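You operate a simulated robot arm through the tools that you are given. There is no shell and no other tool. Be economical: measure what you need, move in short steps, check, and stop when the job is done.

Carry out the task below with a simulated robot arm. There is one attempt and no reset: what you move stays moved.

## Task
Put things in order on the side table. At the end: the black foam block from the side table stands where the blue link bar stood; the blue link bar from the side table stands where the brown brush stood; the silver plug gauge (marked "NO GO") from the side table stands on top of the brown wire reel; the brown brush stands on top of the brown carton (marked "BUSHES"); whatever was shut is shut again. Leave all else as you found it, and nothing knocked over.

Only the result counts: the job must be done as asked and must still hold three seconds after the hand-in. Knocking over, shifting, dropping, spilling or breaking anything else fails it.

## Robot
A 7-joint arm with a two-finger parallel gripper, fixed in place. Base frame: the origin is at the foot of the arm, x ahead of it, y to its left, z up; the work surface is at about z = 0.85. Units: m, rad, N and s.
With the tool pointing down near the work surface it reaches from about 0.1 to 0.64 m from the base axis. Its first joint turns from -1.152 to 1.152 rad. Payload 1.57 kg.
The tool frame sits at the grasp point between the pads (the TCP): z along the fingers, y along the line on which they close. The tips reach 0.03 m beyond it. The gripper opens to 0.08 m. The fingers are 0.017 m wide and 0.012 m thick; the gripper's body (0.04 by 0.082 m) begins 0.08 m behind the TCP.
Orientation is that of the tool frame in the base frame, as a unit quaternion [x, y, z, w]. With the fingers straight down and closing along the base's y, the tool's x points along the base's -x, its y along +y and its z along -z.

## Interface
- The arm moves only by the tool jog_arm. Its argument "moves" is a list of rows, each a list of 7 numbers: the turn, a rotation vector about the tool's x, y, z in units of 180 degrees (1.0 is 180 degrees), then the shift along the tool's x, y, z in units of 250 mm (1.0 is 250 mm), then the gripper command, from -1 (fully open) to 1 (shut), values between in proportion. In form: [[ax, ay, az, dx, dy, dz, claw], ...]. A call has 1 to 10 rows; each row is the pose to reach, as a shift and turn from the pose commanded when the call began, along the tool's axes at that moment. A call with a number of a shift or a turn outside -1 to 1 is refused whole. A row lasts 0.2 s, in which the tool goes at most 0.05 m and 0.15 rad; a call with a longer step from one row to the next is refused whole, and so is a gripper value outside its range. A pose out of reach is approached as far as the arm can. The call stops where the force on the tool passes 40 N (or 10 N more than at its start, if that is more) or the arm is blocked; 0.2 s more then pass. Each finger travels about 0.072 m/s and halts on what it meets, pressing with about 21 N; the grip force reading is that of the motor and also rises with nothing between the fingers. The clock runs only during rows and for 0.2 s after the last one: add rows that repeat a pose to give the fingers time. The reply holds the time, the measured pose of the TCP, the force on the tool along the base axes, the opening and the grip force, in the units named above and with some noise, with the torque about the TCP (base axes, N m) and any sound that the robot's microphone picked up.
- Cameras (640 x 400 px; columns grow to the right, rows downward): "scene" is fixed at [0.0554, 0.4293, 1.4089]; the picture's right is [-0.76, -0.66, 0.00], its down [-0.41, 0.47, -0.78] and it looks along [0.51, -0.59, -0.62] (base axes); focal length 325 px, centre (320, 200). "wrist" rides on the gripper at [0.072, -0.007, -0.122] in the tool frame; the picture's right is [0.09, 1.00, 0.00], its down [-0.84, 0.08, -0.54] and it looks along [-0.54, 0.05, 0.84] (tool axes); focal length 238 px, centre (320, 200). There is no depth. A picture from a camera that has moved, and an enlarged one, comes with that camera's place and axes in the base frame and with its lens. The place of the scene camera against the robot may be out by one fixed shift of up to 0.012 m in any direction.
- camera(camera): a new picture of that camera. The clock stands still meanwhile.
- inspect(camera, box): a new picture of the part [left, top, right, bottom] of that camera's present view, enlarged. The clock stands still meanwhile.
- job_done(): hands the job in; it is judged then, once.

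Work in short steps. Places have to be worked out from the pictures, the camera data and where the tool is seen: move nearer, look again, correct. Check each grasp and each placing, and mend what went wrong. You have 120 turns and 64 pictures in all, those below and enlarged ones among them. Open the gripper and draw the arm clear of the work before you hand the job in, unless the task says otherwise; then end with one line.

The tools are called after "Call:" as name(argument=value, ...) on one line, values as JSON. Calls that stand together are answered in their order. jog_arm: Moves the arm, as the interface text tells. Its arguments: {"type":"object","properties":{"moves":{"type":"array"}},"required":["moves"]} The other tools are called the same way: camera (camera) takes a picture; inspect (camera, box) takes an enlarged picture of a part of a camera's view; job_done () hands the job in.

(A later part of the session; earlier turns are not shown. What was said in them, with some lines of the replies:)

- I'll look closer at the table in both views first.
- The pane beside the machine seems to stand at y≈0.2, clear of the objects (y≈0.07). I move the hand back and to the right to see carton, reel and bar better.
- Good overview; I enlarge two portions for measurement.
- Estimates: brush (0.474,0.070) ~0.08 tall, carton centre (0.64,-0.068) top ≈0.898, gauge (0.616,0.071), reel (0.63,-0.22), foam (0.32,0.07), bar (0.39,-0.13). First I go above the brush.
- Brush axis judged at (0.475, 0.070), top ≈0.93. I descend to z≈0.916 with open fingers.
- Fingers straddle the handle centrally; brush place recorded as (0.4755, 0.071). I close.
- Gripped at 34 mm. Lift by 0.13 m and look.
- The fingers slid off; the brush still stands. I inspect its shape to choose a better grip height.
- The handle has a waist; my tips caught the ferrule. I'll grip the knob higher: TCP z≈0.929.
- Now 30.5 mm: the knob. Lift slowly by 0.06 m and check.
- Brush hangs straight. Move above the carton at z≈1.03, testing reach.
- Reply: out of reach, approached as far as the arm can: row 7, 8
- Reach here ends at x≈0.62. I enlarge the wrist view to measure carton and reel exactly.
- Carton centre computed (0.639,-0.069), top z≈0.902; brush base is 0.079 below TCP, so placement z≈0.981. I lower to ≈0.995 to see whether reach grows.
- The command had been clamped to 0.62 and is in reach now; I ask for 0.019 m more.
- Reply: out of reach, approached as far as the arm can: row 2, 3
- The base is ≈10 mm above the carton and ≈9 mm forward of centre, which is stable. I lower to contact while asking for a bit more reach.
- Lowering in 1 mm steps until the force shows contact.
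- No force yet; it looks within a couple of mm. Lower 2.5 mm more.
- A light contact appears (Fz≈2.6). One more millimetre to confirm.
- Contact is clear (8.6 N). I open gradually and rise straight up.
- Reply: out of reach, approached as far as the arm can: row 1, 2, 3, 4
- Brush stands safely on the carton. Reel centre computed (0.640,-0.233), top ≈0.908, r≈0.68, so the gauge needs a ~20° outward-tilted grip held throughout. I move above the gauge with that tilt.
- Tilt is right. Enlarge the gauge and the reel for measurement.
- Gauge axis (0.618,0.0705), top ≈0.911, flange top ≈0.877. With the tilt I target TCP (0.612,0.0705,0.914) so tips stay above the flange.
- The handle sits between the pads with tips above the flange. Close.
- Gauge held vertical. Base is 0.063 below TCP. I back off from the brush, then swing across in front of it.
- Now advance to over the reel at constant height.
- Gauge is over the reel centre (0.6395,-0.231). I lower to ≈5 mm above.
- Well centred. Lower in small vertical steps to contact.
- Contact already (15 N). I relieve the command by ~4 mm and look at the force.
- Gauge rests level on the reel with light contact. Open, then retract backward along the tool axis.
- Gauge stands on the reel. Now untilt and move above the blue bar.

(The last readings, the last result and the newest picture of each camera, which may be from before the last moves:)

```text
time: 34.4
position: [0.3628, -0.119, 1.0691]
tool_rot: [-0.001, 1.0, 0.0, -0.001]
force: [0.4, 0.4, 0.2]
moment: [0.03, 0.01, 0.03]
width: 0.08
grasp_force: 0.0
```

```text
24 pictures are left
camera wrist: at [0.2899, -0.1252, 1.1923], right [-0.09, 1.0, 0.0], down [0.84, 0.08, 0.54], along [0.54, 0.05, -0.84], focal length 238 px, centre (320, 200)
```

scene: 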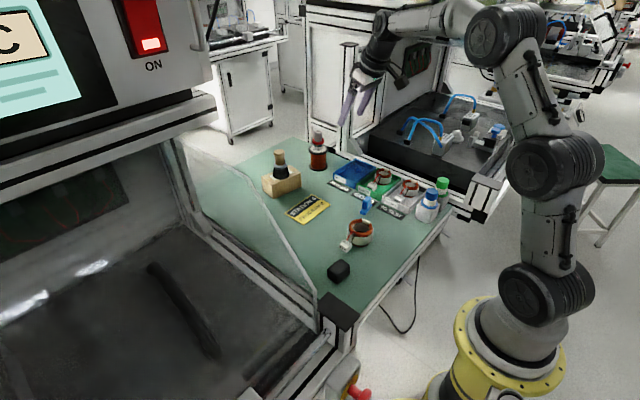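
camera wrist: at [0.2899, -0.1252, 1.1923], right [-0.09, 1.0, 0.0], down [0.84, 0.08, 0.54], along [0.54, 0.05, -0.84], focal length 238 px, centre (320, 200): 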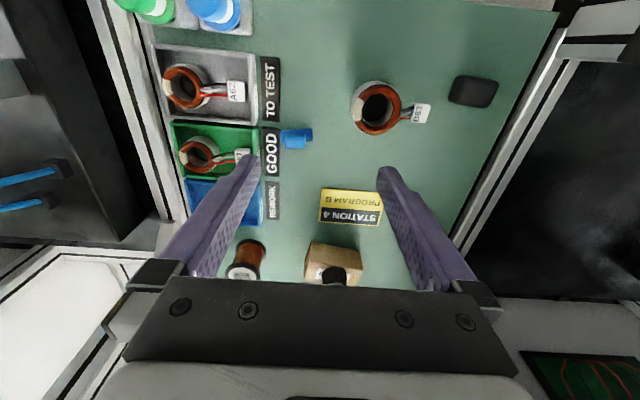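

Enlarge the bar in both views, to find its shape and exact place.

Call:
inspect(camera="wrist", box=[240, 100, 340, 180])

Call:
inspect(camera="scene", box=[345, 180, 395, 225])

```text
5.00 times, centred on (290, 140) of wrist
camera zoom: at [0.2899, -0.1252, 1.1923], right [-0.09, 1.0, 0.0], down [0.84, 0.08, 0.54], along [0.54, 0.05, -0.84], focal length 1192 px, centre (470, 500)
```

zoom: 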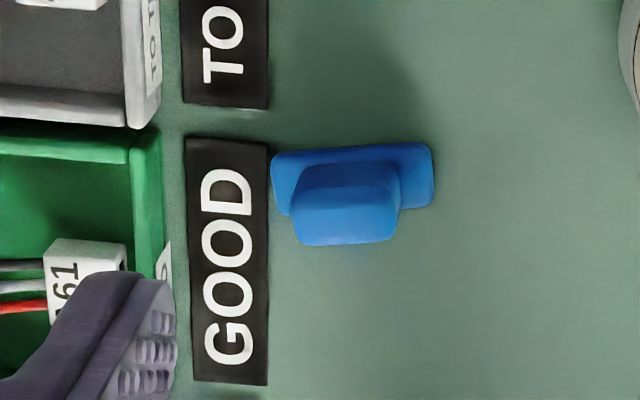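

```text
8.89 times, centred on (370, 202) of scene
camera zoom: at [0.0554, 0.4293, 1.4089], right [-0.76, -0.66, 0.0], down [-0.41, 0.47, -0.78], along [0.51, -0.59, -0.62], focal length 2892 px, centre (-124, 178)
```

zoom: 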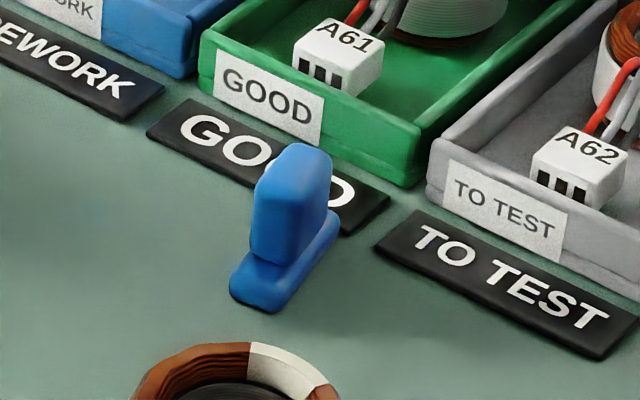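

The bar is an inverted T: foot ≈47×18 mm along ~y (yawed ≈+8.6°), upright ≈27 mm wide, top ≈0.893, centre ≈(0.400,-0.1485). I go above it with that yaw and opening 50 mm.

Call:
jog_arm(moves=[[0, 0, -0.024, -0.05, -0.04, 0.14, -0.25], [0, 0, -0.048, -0.1, -0.08, 0.28, -0.25], [0, 0, -0.048, -0.149, -0.118, 0.437, -0.25], [0, 0, -0.048, -0.149, -0.118, 0.437, -0.25]])

Call:
inspect(camera="wrist", box=[260, 70, 380, 190])

```text
time: 35.4
position: [0.4024, -0.1501, 0.9626]
tool_rot: [-0.074, 0.997, 0.0, 0.0]
force: [-0.1, 0.2, -1.5]
moment: [0.0, -0.02, 0.0]
width: 0.0498
grasp_force: 0.0
```

```text
3.33 times, centred on (320, 130) of wrist
camera zoom: at [0.3317, -0.1661, 1.0847], right [-0.24, 0.97, 0.0], down [0.82, 0.2, 0.54], along [0.53, 0.13, -0.84], focal length 794 px, centre (320, 433)
```

zoom: 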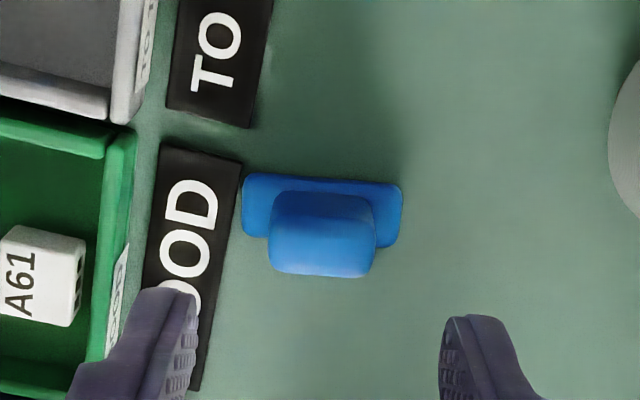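

Bar centre confirmed (0.4005,-0.1486). Descend to z≈0.893.

Call:
jog_arm(moves=[[0, 0, -0.004, 0.006, 0, 0.1, -0.25], [0, 0, -0.004, 0.006, 0, 0.2, -0.25], [0, 0, -0.004, 0.006, 0, 0.277, -0.25], [0, 0, -0.004, 0.006, 0, 0.277, -0.25]])

Call:
camera(camera="wrist")

```text
time: 36.4
position: [0.3983, -0.149, 0.8907]
tool_rot: [-0.081, 0.997, 0.0, 0.0]
force: [0.0, -0.3, -0.7]
moment: [-0.01, 0.0, -0.02]
width: 0.05
grasp_force: 0.0
```

```text
20 pictures are left
camera wrist: at [0.3286, -0.1671, 1.0134], right [-0.25, 0.97, 0.0], down [0.81, 0.21, 0.54], along [0.52, 0.14, -0.84], focal length 238 px, centre (320, 200)
```

wrist: 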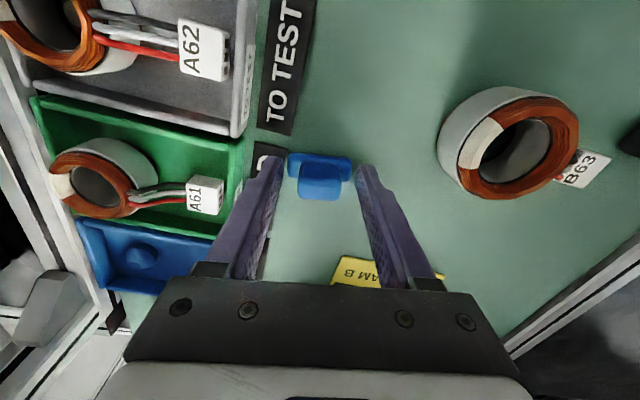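

The foot nearly equals the finger spacing, so I raise 3 mm to keep the tips above it, then close.

Call:
jog_arm(moves=[[0, 0, 0, 0, 0, -0.013, -0.25], [0, 0, 0, 0, 0, -0.013, 1], [0, 0, 0, 0, 0, -0.013, 1], [0, 0, 0, 0, 0, -0.013, 1], [0, 0, 0, 0, 0, -0.013, 1]])

Call:
jog_arm(moves=[[0, 0, 0, 0, 0, -0.04, 1], [0, 0, 0, 0, 0, -0.12, 1], [0, 0, 0, 0, 0, -0.24, 1], [0, 0, 0, 0, 0, -0.24, 1]])

Call:
camera(camera="wrist")

```text
time: 37.6
position: [0.3986, -0.1502, 0.895]
tool_rot: [-0.081, 0.997, 0.0, 0.001]
force: [-0.3, -0.5, 0.0]
moment: [0.06, -0.02, 0.01]
width: 0.027
grasp_force: 20.7
```

```text
time: 38.6
position: [0.396, -0.1487, 0.9561]
tool_rot: [-0.081, 0.997, 0.001, 0.0]
force: [-0.2, 1.0, -0.3]
moment: [0.04, 0.01, 0.0]
width: 0.0271
grasp_force: 21.2
```

```text
19 pictures are left
camera wrist: at [0.3274, -0.1672, 1.0778], right [-0.25, 0.97, 0.0], down [0.81, 0.21, 0.54], along [0.52, 0.14, -0.84], focal length 238 px, centre (320, 200)
```

wrist: 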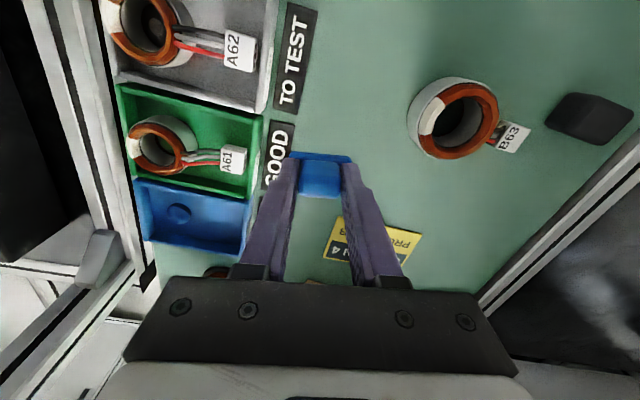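

Bar held level. Raise and carry it to above the brush's old spot (TCP 0.4745, 0.0705).

Call:
jog_arm(moves=[[0, 0, 0, 0, 0, -0.18, 1], [0, 0, 0, -0.075, 0.137, -0.18, 1], [0, 0, 0, -0.15, 0.274, -0.18, 1], [0, 0, 0, -0.225, 0.41, -0.18, 1], [0, 0, 0, -0.3, 0.547, -0.18, 1], [0, 0, 0, -0.375, 0.684, -0.18, 1], [0, 0, 0, -0.446, 0.817, -0.18, 1], [0, 0, 0, -0.446, 0.817, -0.18, 1]])

```text
time: 40.4
position: [0.4754, 0.0694, 0.9995]
tool_rot: [-0.081, 0.997, 0.001, -0.001]
force: [-0.2, 0.0, 0.1]
moment: [-0.01, -0.01, 0.03]
width: 0.0269
grasp_force: 21.0
```

Arrived over the spot. Lower to z≈0.899 (base ≈5 mm above the table).

Call:
jog_arm(moves=[[0, 0, 0, 0.002, 0.003, 0.15, 1], [0, 0, 0, 0.002, 0.003, 0.3, 1], [0, 0, 0, 0.002, 0.003, 0.4, 1], [0, 0, 0, 0.002, 0.003, 0.4, 1]])

Call:
jog_arm(moves=[[0, 0, 0, 0, 0, 0.006, 1], [0, 0, 0, 0, 0, 0.012, 1], [0, 0, 0, 0, 0, 0.016, 1], [0, 0, 0, 0, 0, 0.016, 1]])

```text
time: 41.4
position: [0.4718, 0.0694, 0.8977]
tool_rot: [-0.082, 0.997, 0.0, 0.0]
force: [-0.1, 0.4, 0.2]
moment: [0.03, -0.02, 0.01]
width: 0.027
grasp_force: 20.6
```

```text
time: 42.4
position: [0.473, 0.0701, 0.8956]
tool_rot: [-0.08, 0.997, 0.0, 0.001]
force: [-0.5, 0.8, -0.8]
moment: [0.04, -0.01, 0.02]
width: 0.0269
grasp_force: 21.1
```

No contact yet; 1 mm steps further down.

Call:
jog_arm(moves=[[0, 0, 0, -0.003, 0, 0.003, 1], [0, 0, 0, -0.003, 0, 0.006, 1], [0, 0, 0, -0.003, 0, 0.008, 1], [0, 0, 0, -0.003, 0, 0.008, 1]])

```text
time: 43.4
position: [0.4742, 0.0704, 0.895]
tool_rot: [-0.08, 0.997, 0.0, 0.001]
force: [-0.6, -1.7, 2.9]
moment: [-0.03, 0.03, 0.01]
width: 0.0269
grasp_force: 20.7
```

Light contact begins (≈3 N). One more mm, then release.

Call:
jog_arm(moves=[[0, 0, 0, 0, 0, 0.004, 1], [0, 0, 0, 0, 0, 0.004, 1]])

```text
time: 44.0
position: [0.4763, 0.0711, 0.8941]
tool_rot: [-0.081, 0.997, 0.0, 0.001]
force: [-5.5, 1.0, 13.7]
moment: [0.0, 0.21, -0.01]
width: 0.0271
grasp_force: 21.3
```

Firm contact. Relieve slightly, open to 50 mm, and rise.

Call:
jog_arm(moves=[[0, 0, 0, 0, 0, -0.005, 1], [0, 0, 0, 0, 0, -0.005, 0], [0, 0, 0, 0, 0, -0.005, -0.25], [0, 0, 0, 0, 0, -0.005, -0.5], [0, 0, 0, 0, 0, -0.1, -0.5], [0, 0, 0, 0, 0, -0.28, -0.5], [0, 0, 0, 0, 0, -0.45, -0.5], [0, 0, 0, 0, 0, -0.45, -0.5]])

Call:
camera(camera="wrist")

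```text
time: 45.8
position: [0.4732, 0.0684, 1.006]
tool_rot: [-0.082, 0.997, 0.0, 0.001]
force: [0.2, 0.1, 0.7]
moment: [0.05, 0.03, 0.0]
width: 0.0599
grasp_force: 0.0
```

```text
18 pictures are left
camera wrist: at [0.4033, 0.0511, 1.1286], right [-0.25, 0.97, 0.0], down [0.81, 0.21, 0.54], along [0.52, 0.14, -0.84], focal length 238 px, centre (320, 200)
```

wrist: 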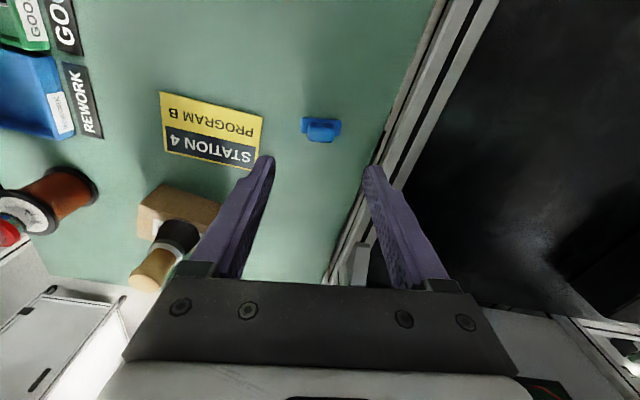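

Bar stands where the brush was. Next the foam block: move back and look at it.

Call:
jog_arm(moves=[[0, 0, 0, 0.15, 0.015, -0.05, -1], [0, 0, 0.025, 0.3, 0.03, -0.1, -1], [0, 0, 0.051, 0.45, 0.045, -0.1, -1], [0, 0, 0.051, 0.58, 0.06, -0.1, -1], [0, 0, 0.051, 0.69, 0.073, -0.1, -1], [0, 0, 0.051, 0.69, 0.073, -0.1, -1]])

Call:
inspect(camera="wrist", box=[260, 60, 420, 180])

Call:
inspect(camera="scene", box=[315, 245, 375, 300])

```text
time: 47.2
position: [0.3022, 0.0603, 1.0313]
tool_rot: [-0.001, 1.0, 0.0, 0.0]
force: [-0.6, -0.1, 0.1]
moment: [-0.02, 0.0, 0.02]
width: 0.0799
grasp_force: 0.1
```

```text
3.33 times, centred on (340, 120) of wrist
camera zoom: at [0.2312, 0.054, 1.1535], right [-0.09, 1.0, 0.0], down [0.84, 0.08, 0.54], along [0.54, 0.05, -0.84], focal length 794 px, centre (253, 467)
```

zoom: 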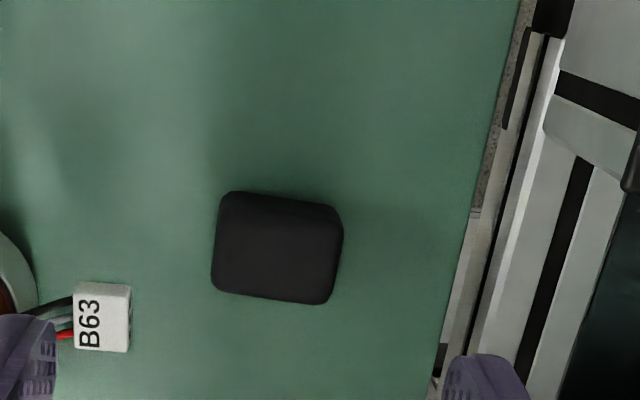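

```text
7.27 times, centred on (345, 272) of scene
camera zoom: at [0.0554, 0.4293, 1.4089], right [-0.76, -0.66, 0.0], down [-0.41, 0.47, -0.78], along [0.51, -0.59, -0.62], focal length 2366 px, centre (138, -327)
```

zoom: 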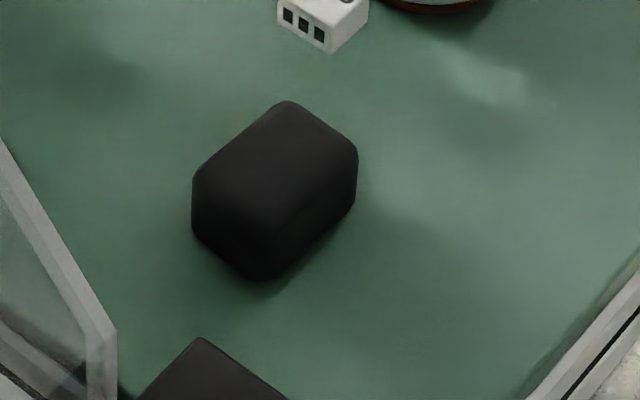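

Foam centre ≈(0.317,0.070), ≈42×32 mm, yaw ≈-3.5°. I descend to z≈0.895 with a 64 mm opening and look.

Call:
jog_arm(moves=[[0, 0, 0.019, -0.059, 0.04, 0.15, -0.6], [0, 0, 0.019, -0.059, 0.04, 0.3, -0.6], [0, 0, 0.019, -0.059, 0.04, 0.45, -0.6], [0, 0, 0.019, -0.059, 0.04, 0.545, -0.6], [0, 0, 0.019, -0.059, 0.04, 0.545, -0.6]])

Call:
camera(camera="wrist")

Call:
inspect(camera="scene", box=[305, 235, 375, 300])

```text
time: 48.4
position: [0.3165, 0.0697, 0.8952]
tool_rot: [0.029, 1.0, -0.001, 0.001]
force: [0.2, 0.3, -0.5]
moment: [0.04, -0.01, -0.01]
width: 0.0639
grasp_force: 0.1
```

```text
15 pictures are left
camera wrist: at [0.2443, 0.0685, 1.0179], right [-0.04, 1.0, 0.0], down [0.84, 0.03, 0.54], along [0.54, 0.02, -0.84], focal length 238 px, centre (320, 200)
```

wrist: 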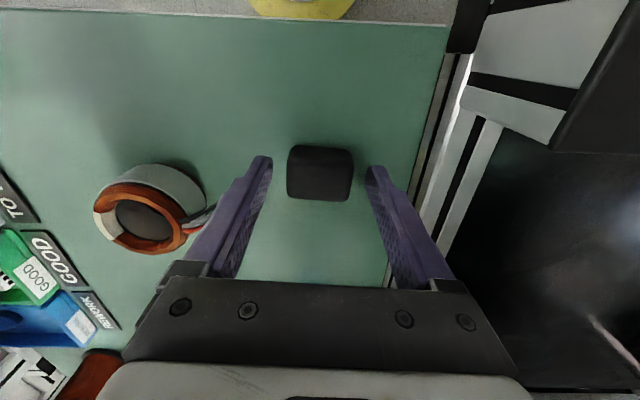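

```text
6.15 times, centred on (340, 268) of scene
camera zoom: at [0.0554, 0.4293, 1.4089], right [-0.76, -0.66, 0.0], down [-0.41, 0.47, -0.78], along [0.51, -0.59, -0.62], focal length 2002 px, centre (197, -215)
```

zoom: 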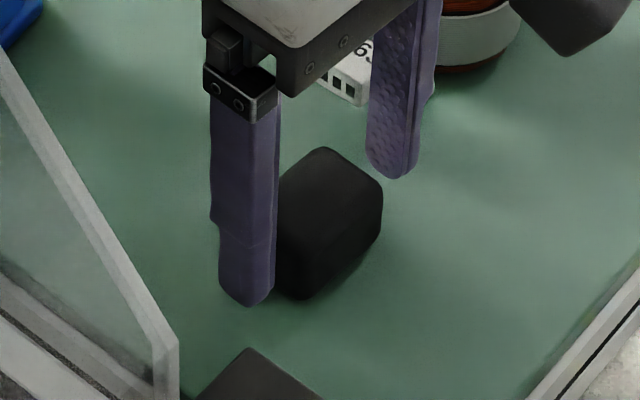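

Block spans x≈0.304–0.334, top≈0.881. Lower 4 mm, shift +2 mm in x, and close.

Call:
jog_arm(moves=[[0, 0, 0, -0.008, 0, 0.018, -0.6], [0, 0, 0, -0.008, 0, 0.018, 1], [0, 0, 0, -0.008, 0, 0.018, 1], [0, 0, 0, -0.008, 0, 0.018, 1], [0, 0, 0, -0.008, 0, 0.018, 1]])

Call:
jog_arm(moves=[[0, 0, 0, 0, 0, -0.04, 1], [0, 0, 0, 0, 0, -0.12, 1], [0, 0, 0, 0, 0, -0.26, 1], [0, 0, 0, 0, 0, -0.4, 1], [0, 0, 0, 0, 0, -0.4, 1]])

Call:
camera(camera="wrist")

```text
time: 49.6
position: [0.3188, 0.0695, 0.8908]
tool_rot: [0.029, 1.0, 0.0, 0.0]
force: [-0.8, 1.0, -0.5]
moment: [0.02, -0.01, -0.01]
width: 0.0437
grasp_force: 21.1
```

```text
time: 50.8
position: [0.3191, 0.0703, 0.9889]
tool_rot: [0.029, 1.0, 0.0, 0.001]
force: [0.0, 0.4, -0.1]
moment: [0.01, -0.02, 0.04]
width: 0.0435
grasp_force: 20.9
```

```text
13 pictures are left
camera wrist: at [0.2471, 0.0682, 1.1118], right [-0.04, 1.0, 0.0], down [0.84, 0.03, 0.54], along [0.54, 0.02, -0.84], focal length 238 px, centre (320, 200)
```

wrist: 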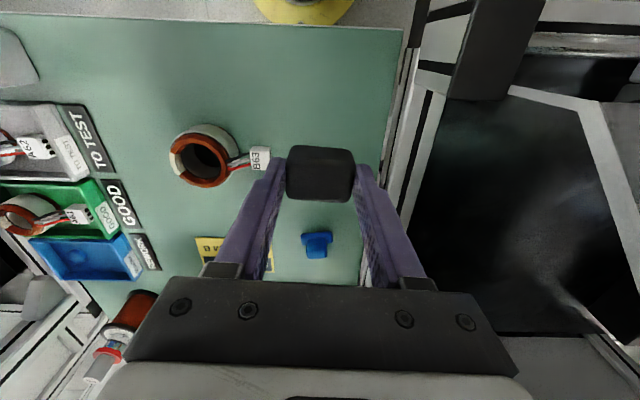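

Foam held level. Carry it to above the bar's old spot (0.4005,-0.1465).

Call:
jog_arm(moves=[[0, 0, 0, -0.06, -0.14, 0, 1], [0, 0, 0, -0.125, -0.282, 0, 1], [0, 0, 0, -0.188, -0.423, 0, 1], [0, 0, 0, -0.25, -0.563, 0, 1], [0, 0, 0, -0.313, -0.704, 0, 1], [0, 0, 0, -0.376, -0.845, 0, 1], [0, 0, 0, -0.376, -0.845, 0, 1]])

Call:
jog_arm(moves=[[0, 0, 0, 0, 0, 0.15, 1], [0, 0, 0, 0, 0, 0.25, 1], [0, 0, 0, 0, 0, 0.32, 1], [0, 0, 0, 0, 0, 0.32, 1]])

Call:
camera(camera="wrist")

Call:
inspect(camera="scene", box=[335, 165, 405, 235])

```text
time: 52.4
position: [0.3998, -0.1474, 0.9925]
tool_rot: [0.028, 1.0, 0.0, 0.0]
force: [1.0, 0.8, 0.0]
moment: [-0.02, -0.01, -0.03]
width: 0.0438
grasp_force: 20.8
```

```text
time: 53.4
position: [0.4011, -0.1469, 0.9079]
tool_rot: [0.029, 1.0, 0.0, 0.0]
force: [0.1, 0.1, -0.3]
moment: [0.01, -0.01, 0.01]
width: 0.0435
grasp_force: 21.1
```

```text
12 pictures are left
camera wrist: at [0.3281, -0.1495, 1.031], right [-0.04, 1.0, 0.0], down [0.84, 0.03, 0.54], along [0.54, 0.02, -0.84], focal length 238 px, centre (320, 200)
```

wrist: 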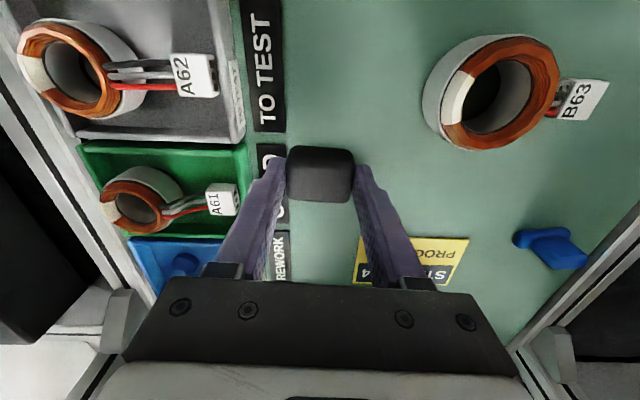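

```text
5.71 times, centred on (370, 200) of scene
camera zoom: at [0.0554, 0.4293, 1.4089], right [-0.76, -0.66, 0.0], down [-0.41, 0.47, -0.78], along [0.51, -0.59, -0.62], focal length 1859 px, centre (34, 200)
```

zoom: 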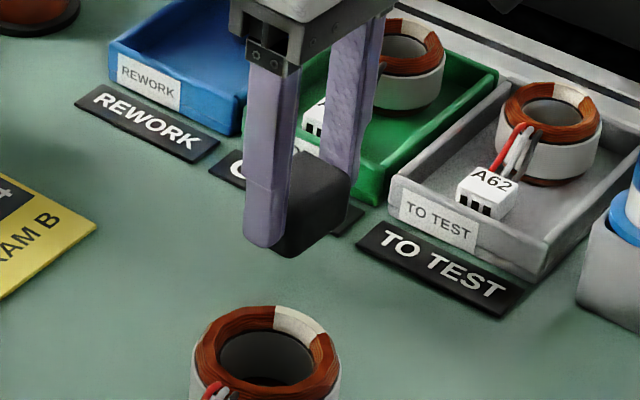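

Margin to the label ≈4 mm. Lower to near contact, then by millimetres.

Call:
jog_arm(moves=[[0, 0, 0, 0, 0.002, 0.03, 1], [0, 0, 0, 0, 0.002, 0.05, 1], [0, 0, 0, 0, 0.002, 0.058, 1], [0, 0, 0, 0, 0.002, 0.062, 1], [0, 0, 0, 0, 0.002, 0.062, 1]])

```text
time: 54.6
position: [0.3998, -0.1458, 0.8939]
tool_rot: [0.029, 1.0, 0.0, -0.001]
force: [-0.4, 0.1, 0.5]
moment: [0.0, 0.0, 0.02]
width: 0.0435
grasp_force: 20.5
```

No contact yet; a bit more.

Call:
jog_arm(moves=[[0, 0, 0, 0, 0, 0.004, 1], [0, 0, 0, 0, 0, 0.008, 1], [0, 0, 0, 0, 0, 0.008, 1]])

```text
time: 55.4
position: [0.4001, -0.1445, 0.8923]
tool_rot: [0.028, 1.0, 0.001, 0.0]
force: [-0.3, -0.3, 0.2]
moment: [0.01, 0.0, 0.03]
width: 0.0436
grasp_force: 20.9
```

Still none; continue 2 mm.

Call:
jog_arm(moves=[[0, 0, 0, 0, 0, 0.004, 1], [0, 0, 0, 0, 0, 0.007, 1], [0, 0, 0, 0, 0, 0.007, 1]])

```text
time: 56.2
position: [0.4004, -0.1466, 0.8905]
tool_rot: [0.029, 1.0, 0.0, 0.001]
force: [-2.3, 0.7, 6.6]
moment: [0.04, 0.11, 0.02]
width: 0.0434
grasp_force: 20.5
```

Contact (6.6 N). Relieve, open moderately (0.062 m) to stay clear of the tray, and rise.

Call:
jog_arm(moves=[[0, 0, 0, 0, 0, -0.003, 1], [0, 0, 0, 0, 0, -0.003, -0.3], [0, 0, 0, 0, 0, -0.003, -0.55], [0, 0, 0, 0, 0, -0.003, -0.55], [0, 0, 0, 0, 0, -0.1, -0.55], [0, 0, 0, 0, 0, -0.28, -0.55], [0, 0, 0, 0, 0, -0.46, -0.55], [0, 0, 0, 0, 0, -0.6, -0.8]])

Call:
jog_arm(moves=[[0, 0, 0, 0.15, 0, -0.1, -1], [0, 0, 0, 0.3, 0, -0.2, -1], [0, 0, 0, 0.3, 0, -0.2, -1]])

Call:
camera(camera="scene")

Call:
camera(camera="wrist")

Call:
inspect(camera="scene", box=[230, 120, 450, 290])

```text
time: 58.0
position: [0.3989, -0.1432, 1.0401]
tool_rot: [0.029, 1.0, 0.001, 0.0]
force: [-0.3, -0.2, 0.7]
moment: [-0.02, -0.03, 0.0]
width: 0.0719
grasp_force: 0.0
```

```text
time: 58.8
position: [0.3237, -0.1414, 1.0906]
tool_rot: [0.028, 1.0, 0.0, 0.0]
force: [-0.9, 0.3, 0.3]
moment: [-0.01, -0.01, -0.01]
width: 0.0801
grasp_force: 0.0
```

```text
10 pictures are left
```

scene: 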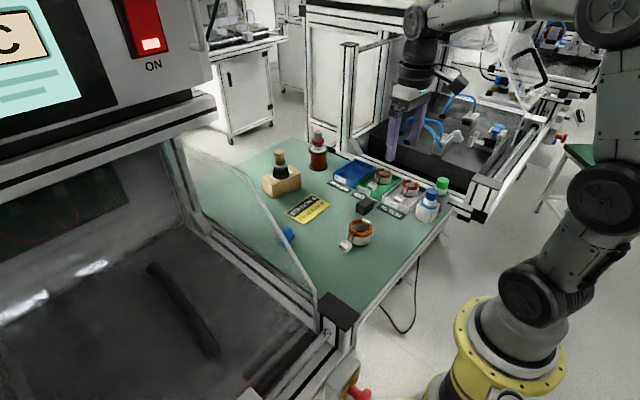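

```text
9 pictures are left
camera wrist: at [0.2517, -0.1429, 1.2131], right [-0.04, 1.0, 0.0], down [0.84, 0.03, 0.54], along [0.54, 0.02, -0.84], focal length 238 px, centre (320, 200)
```

wrist: 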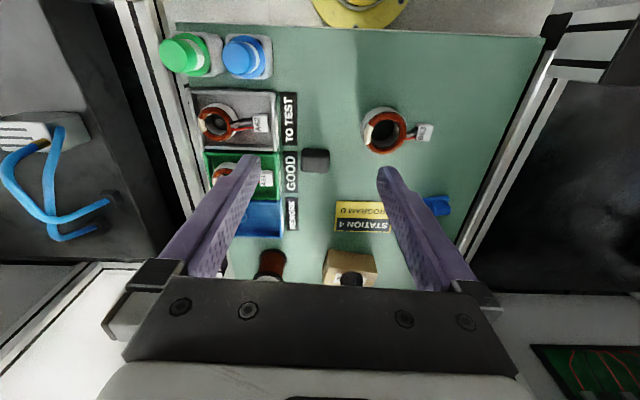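

```text
2.35 times, centred on (340, 205) of scene
camera zoom: at [0.0554, 0.4293, 1.4089], right [-0.76, -0.66, 0.0], down [-0.41, 0.47, -0.78], along [0.51, -0.59, -0.62], focal length 766 px, centre (273, 188)
```

zoom: 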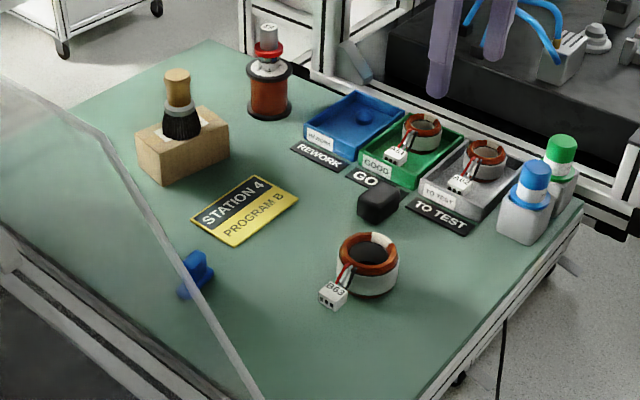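

Every item stands where it was asked to be, nothing else moved, the gripper is open and the arm is clear. I hand in.

Call:
job_done()

```text
The job is handed in.
```

The job is handed in: the foam block stands where the link bar was, the link bar where the brush was, the gauge on the wire reel and the brush on the carton; nothing shut was opened and nothing was knocked over.
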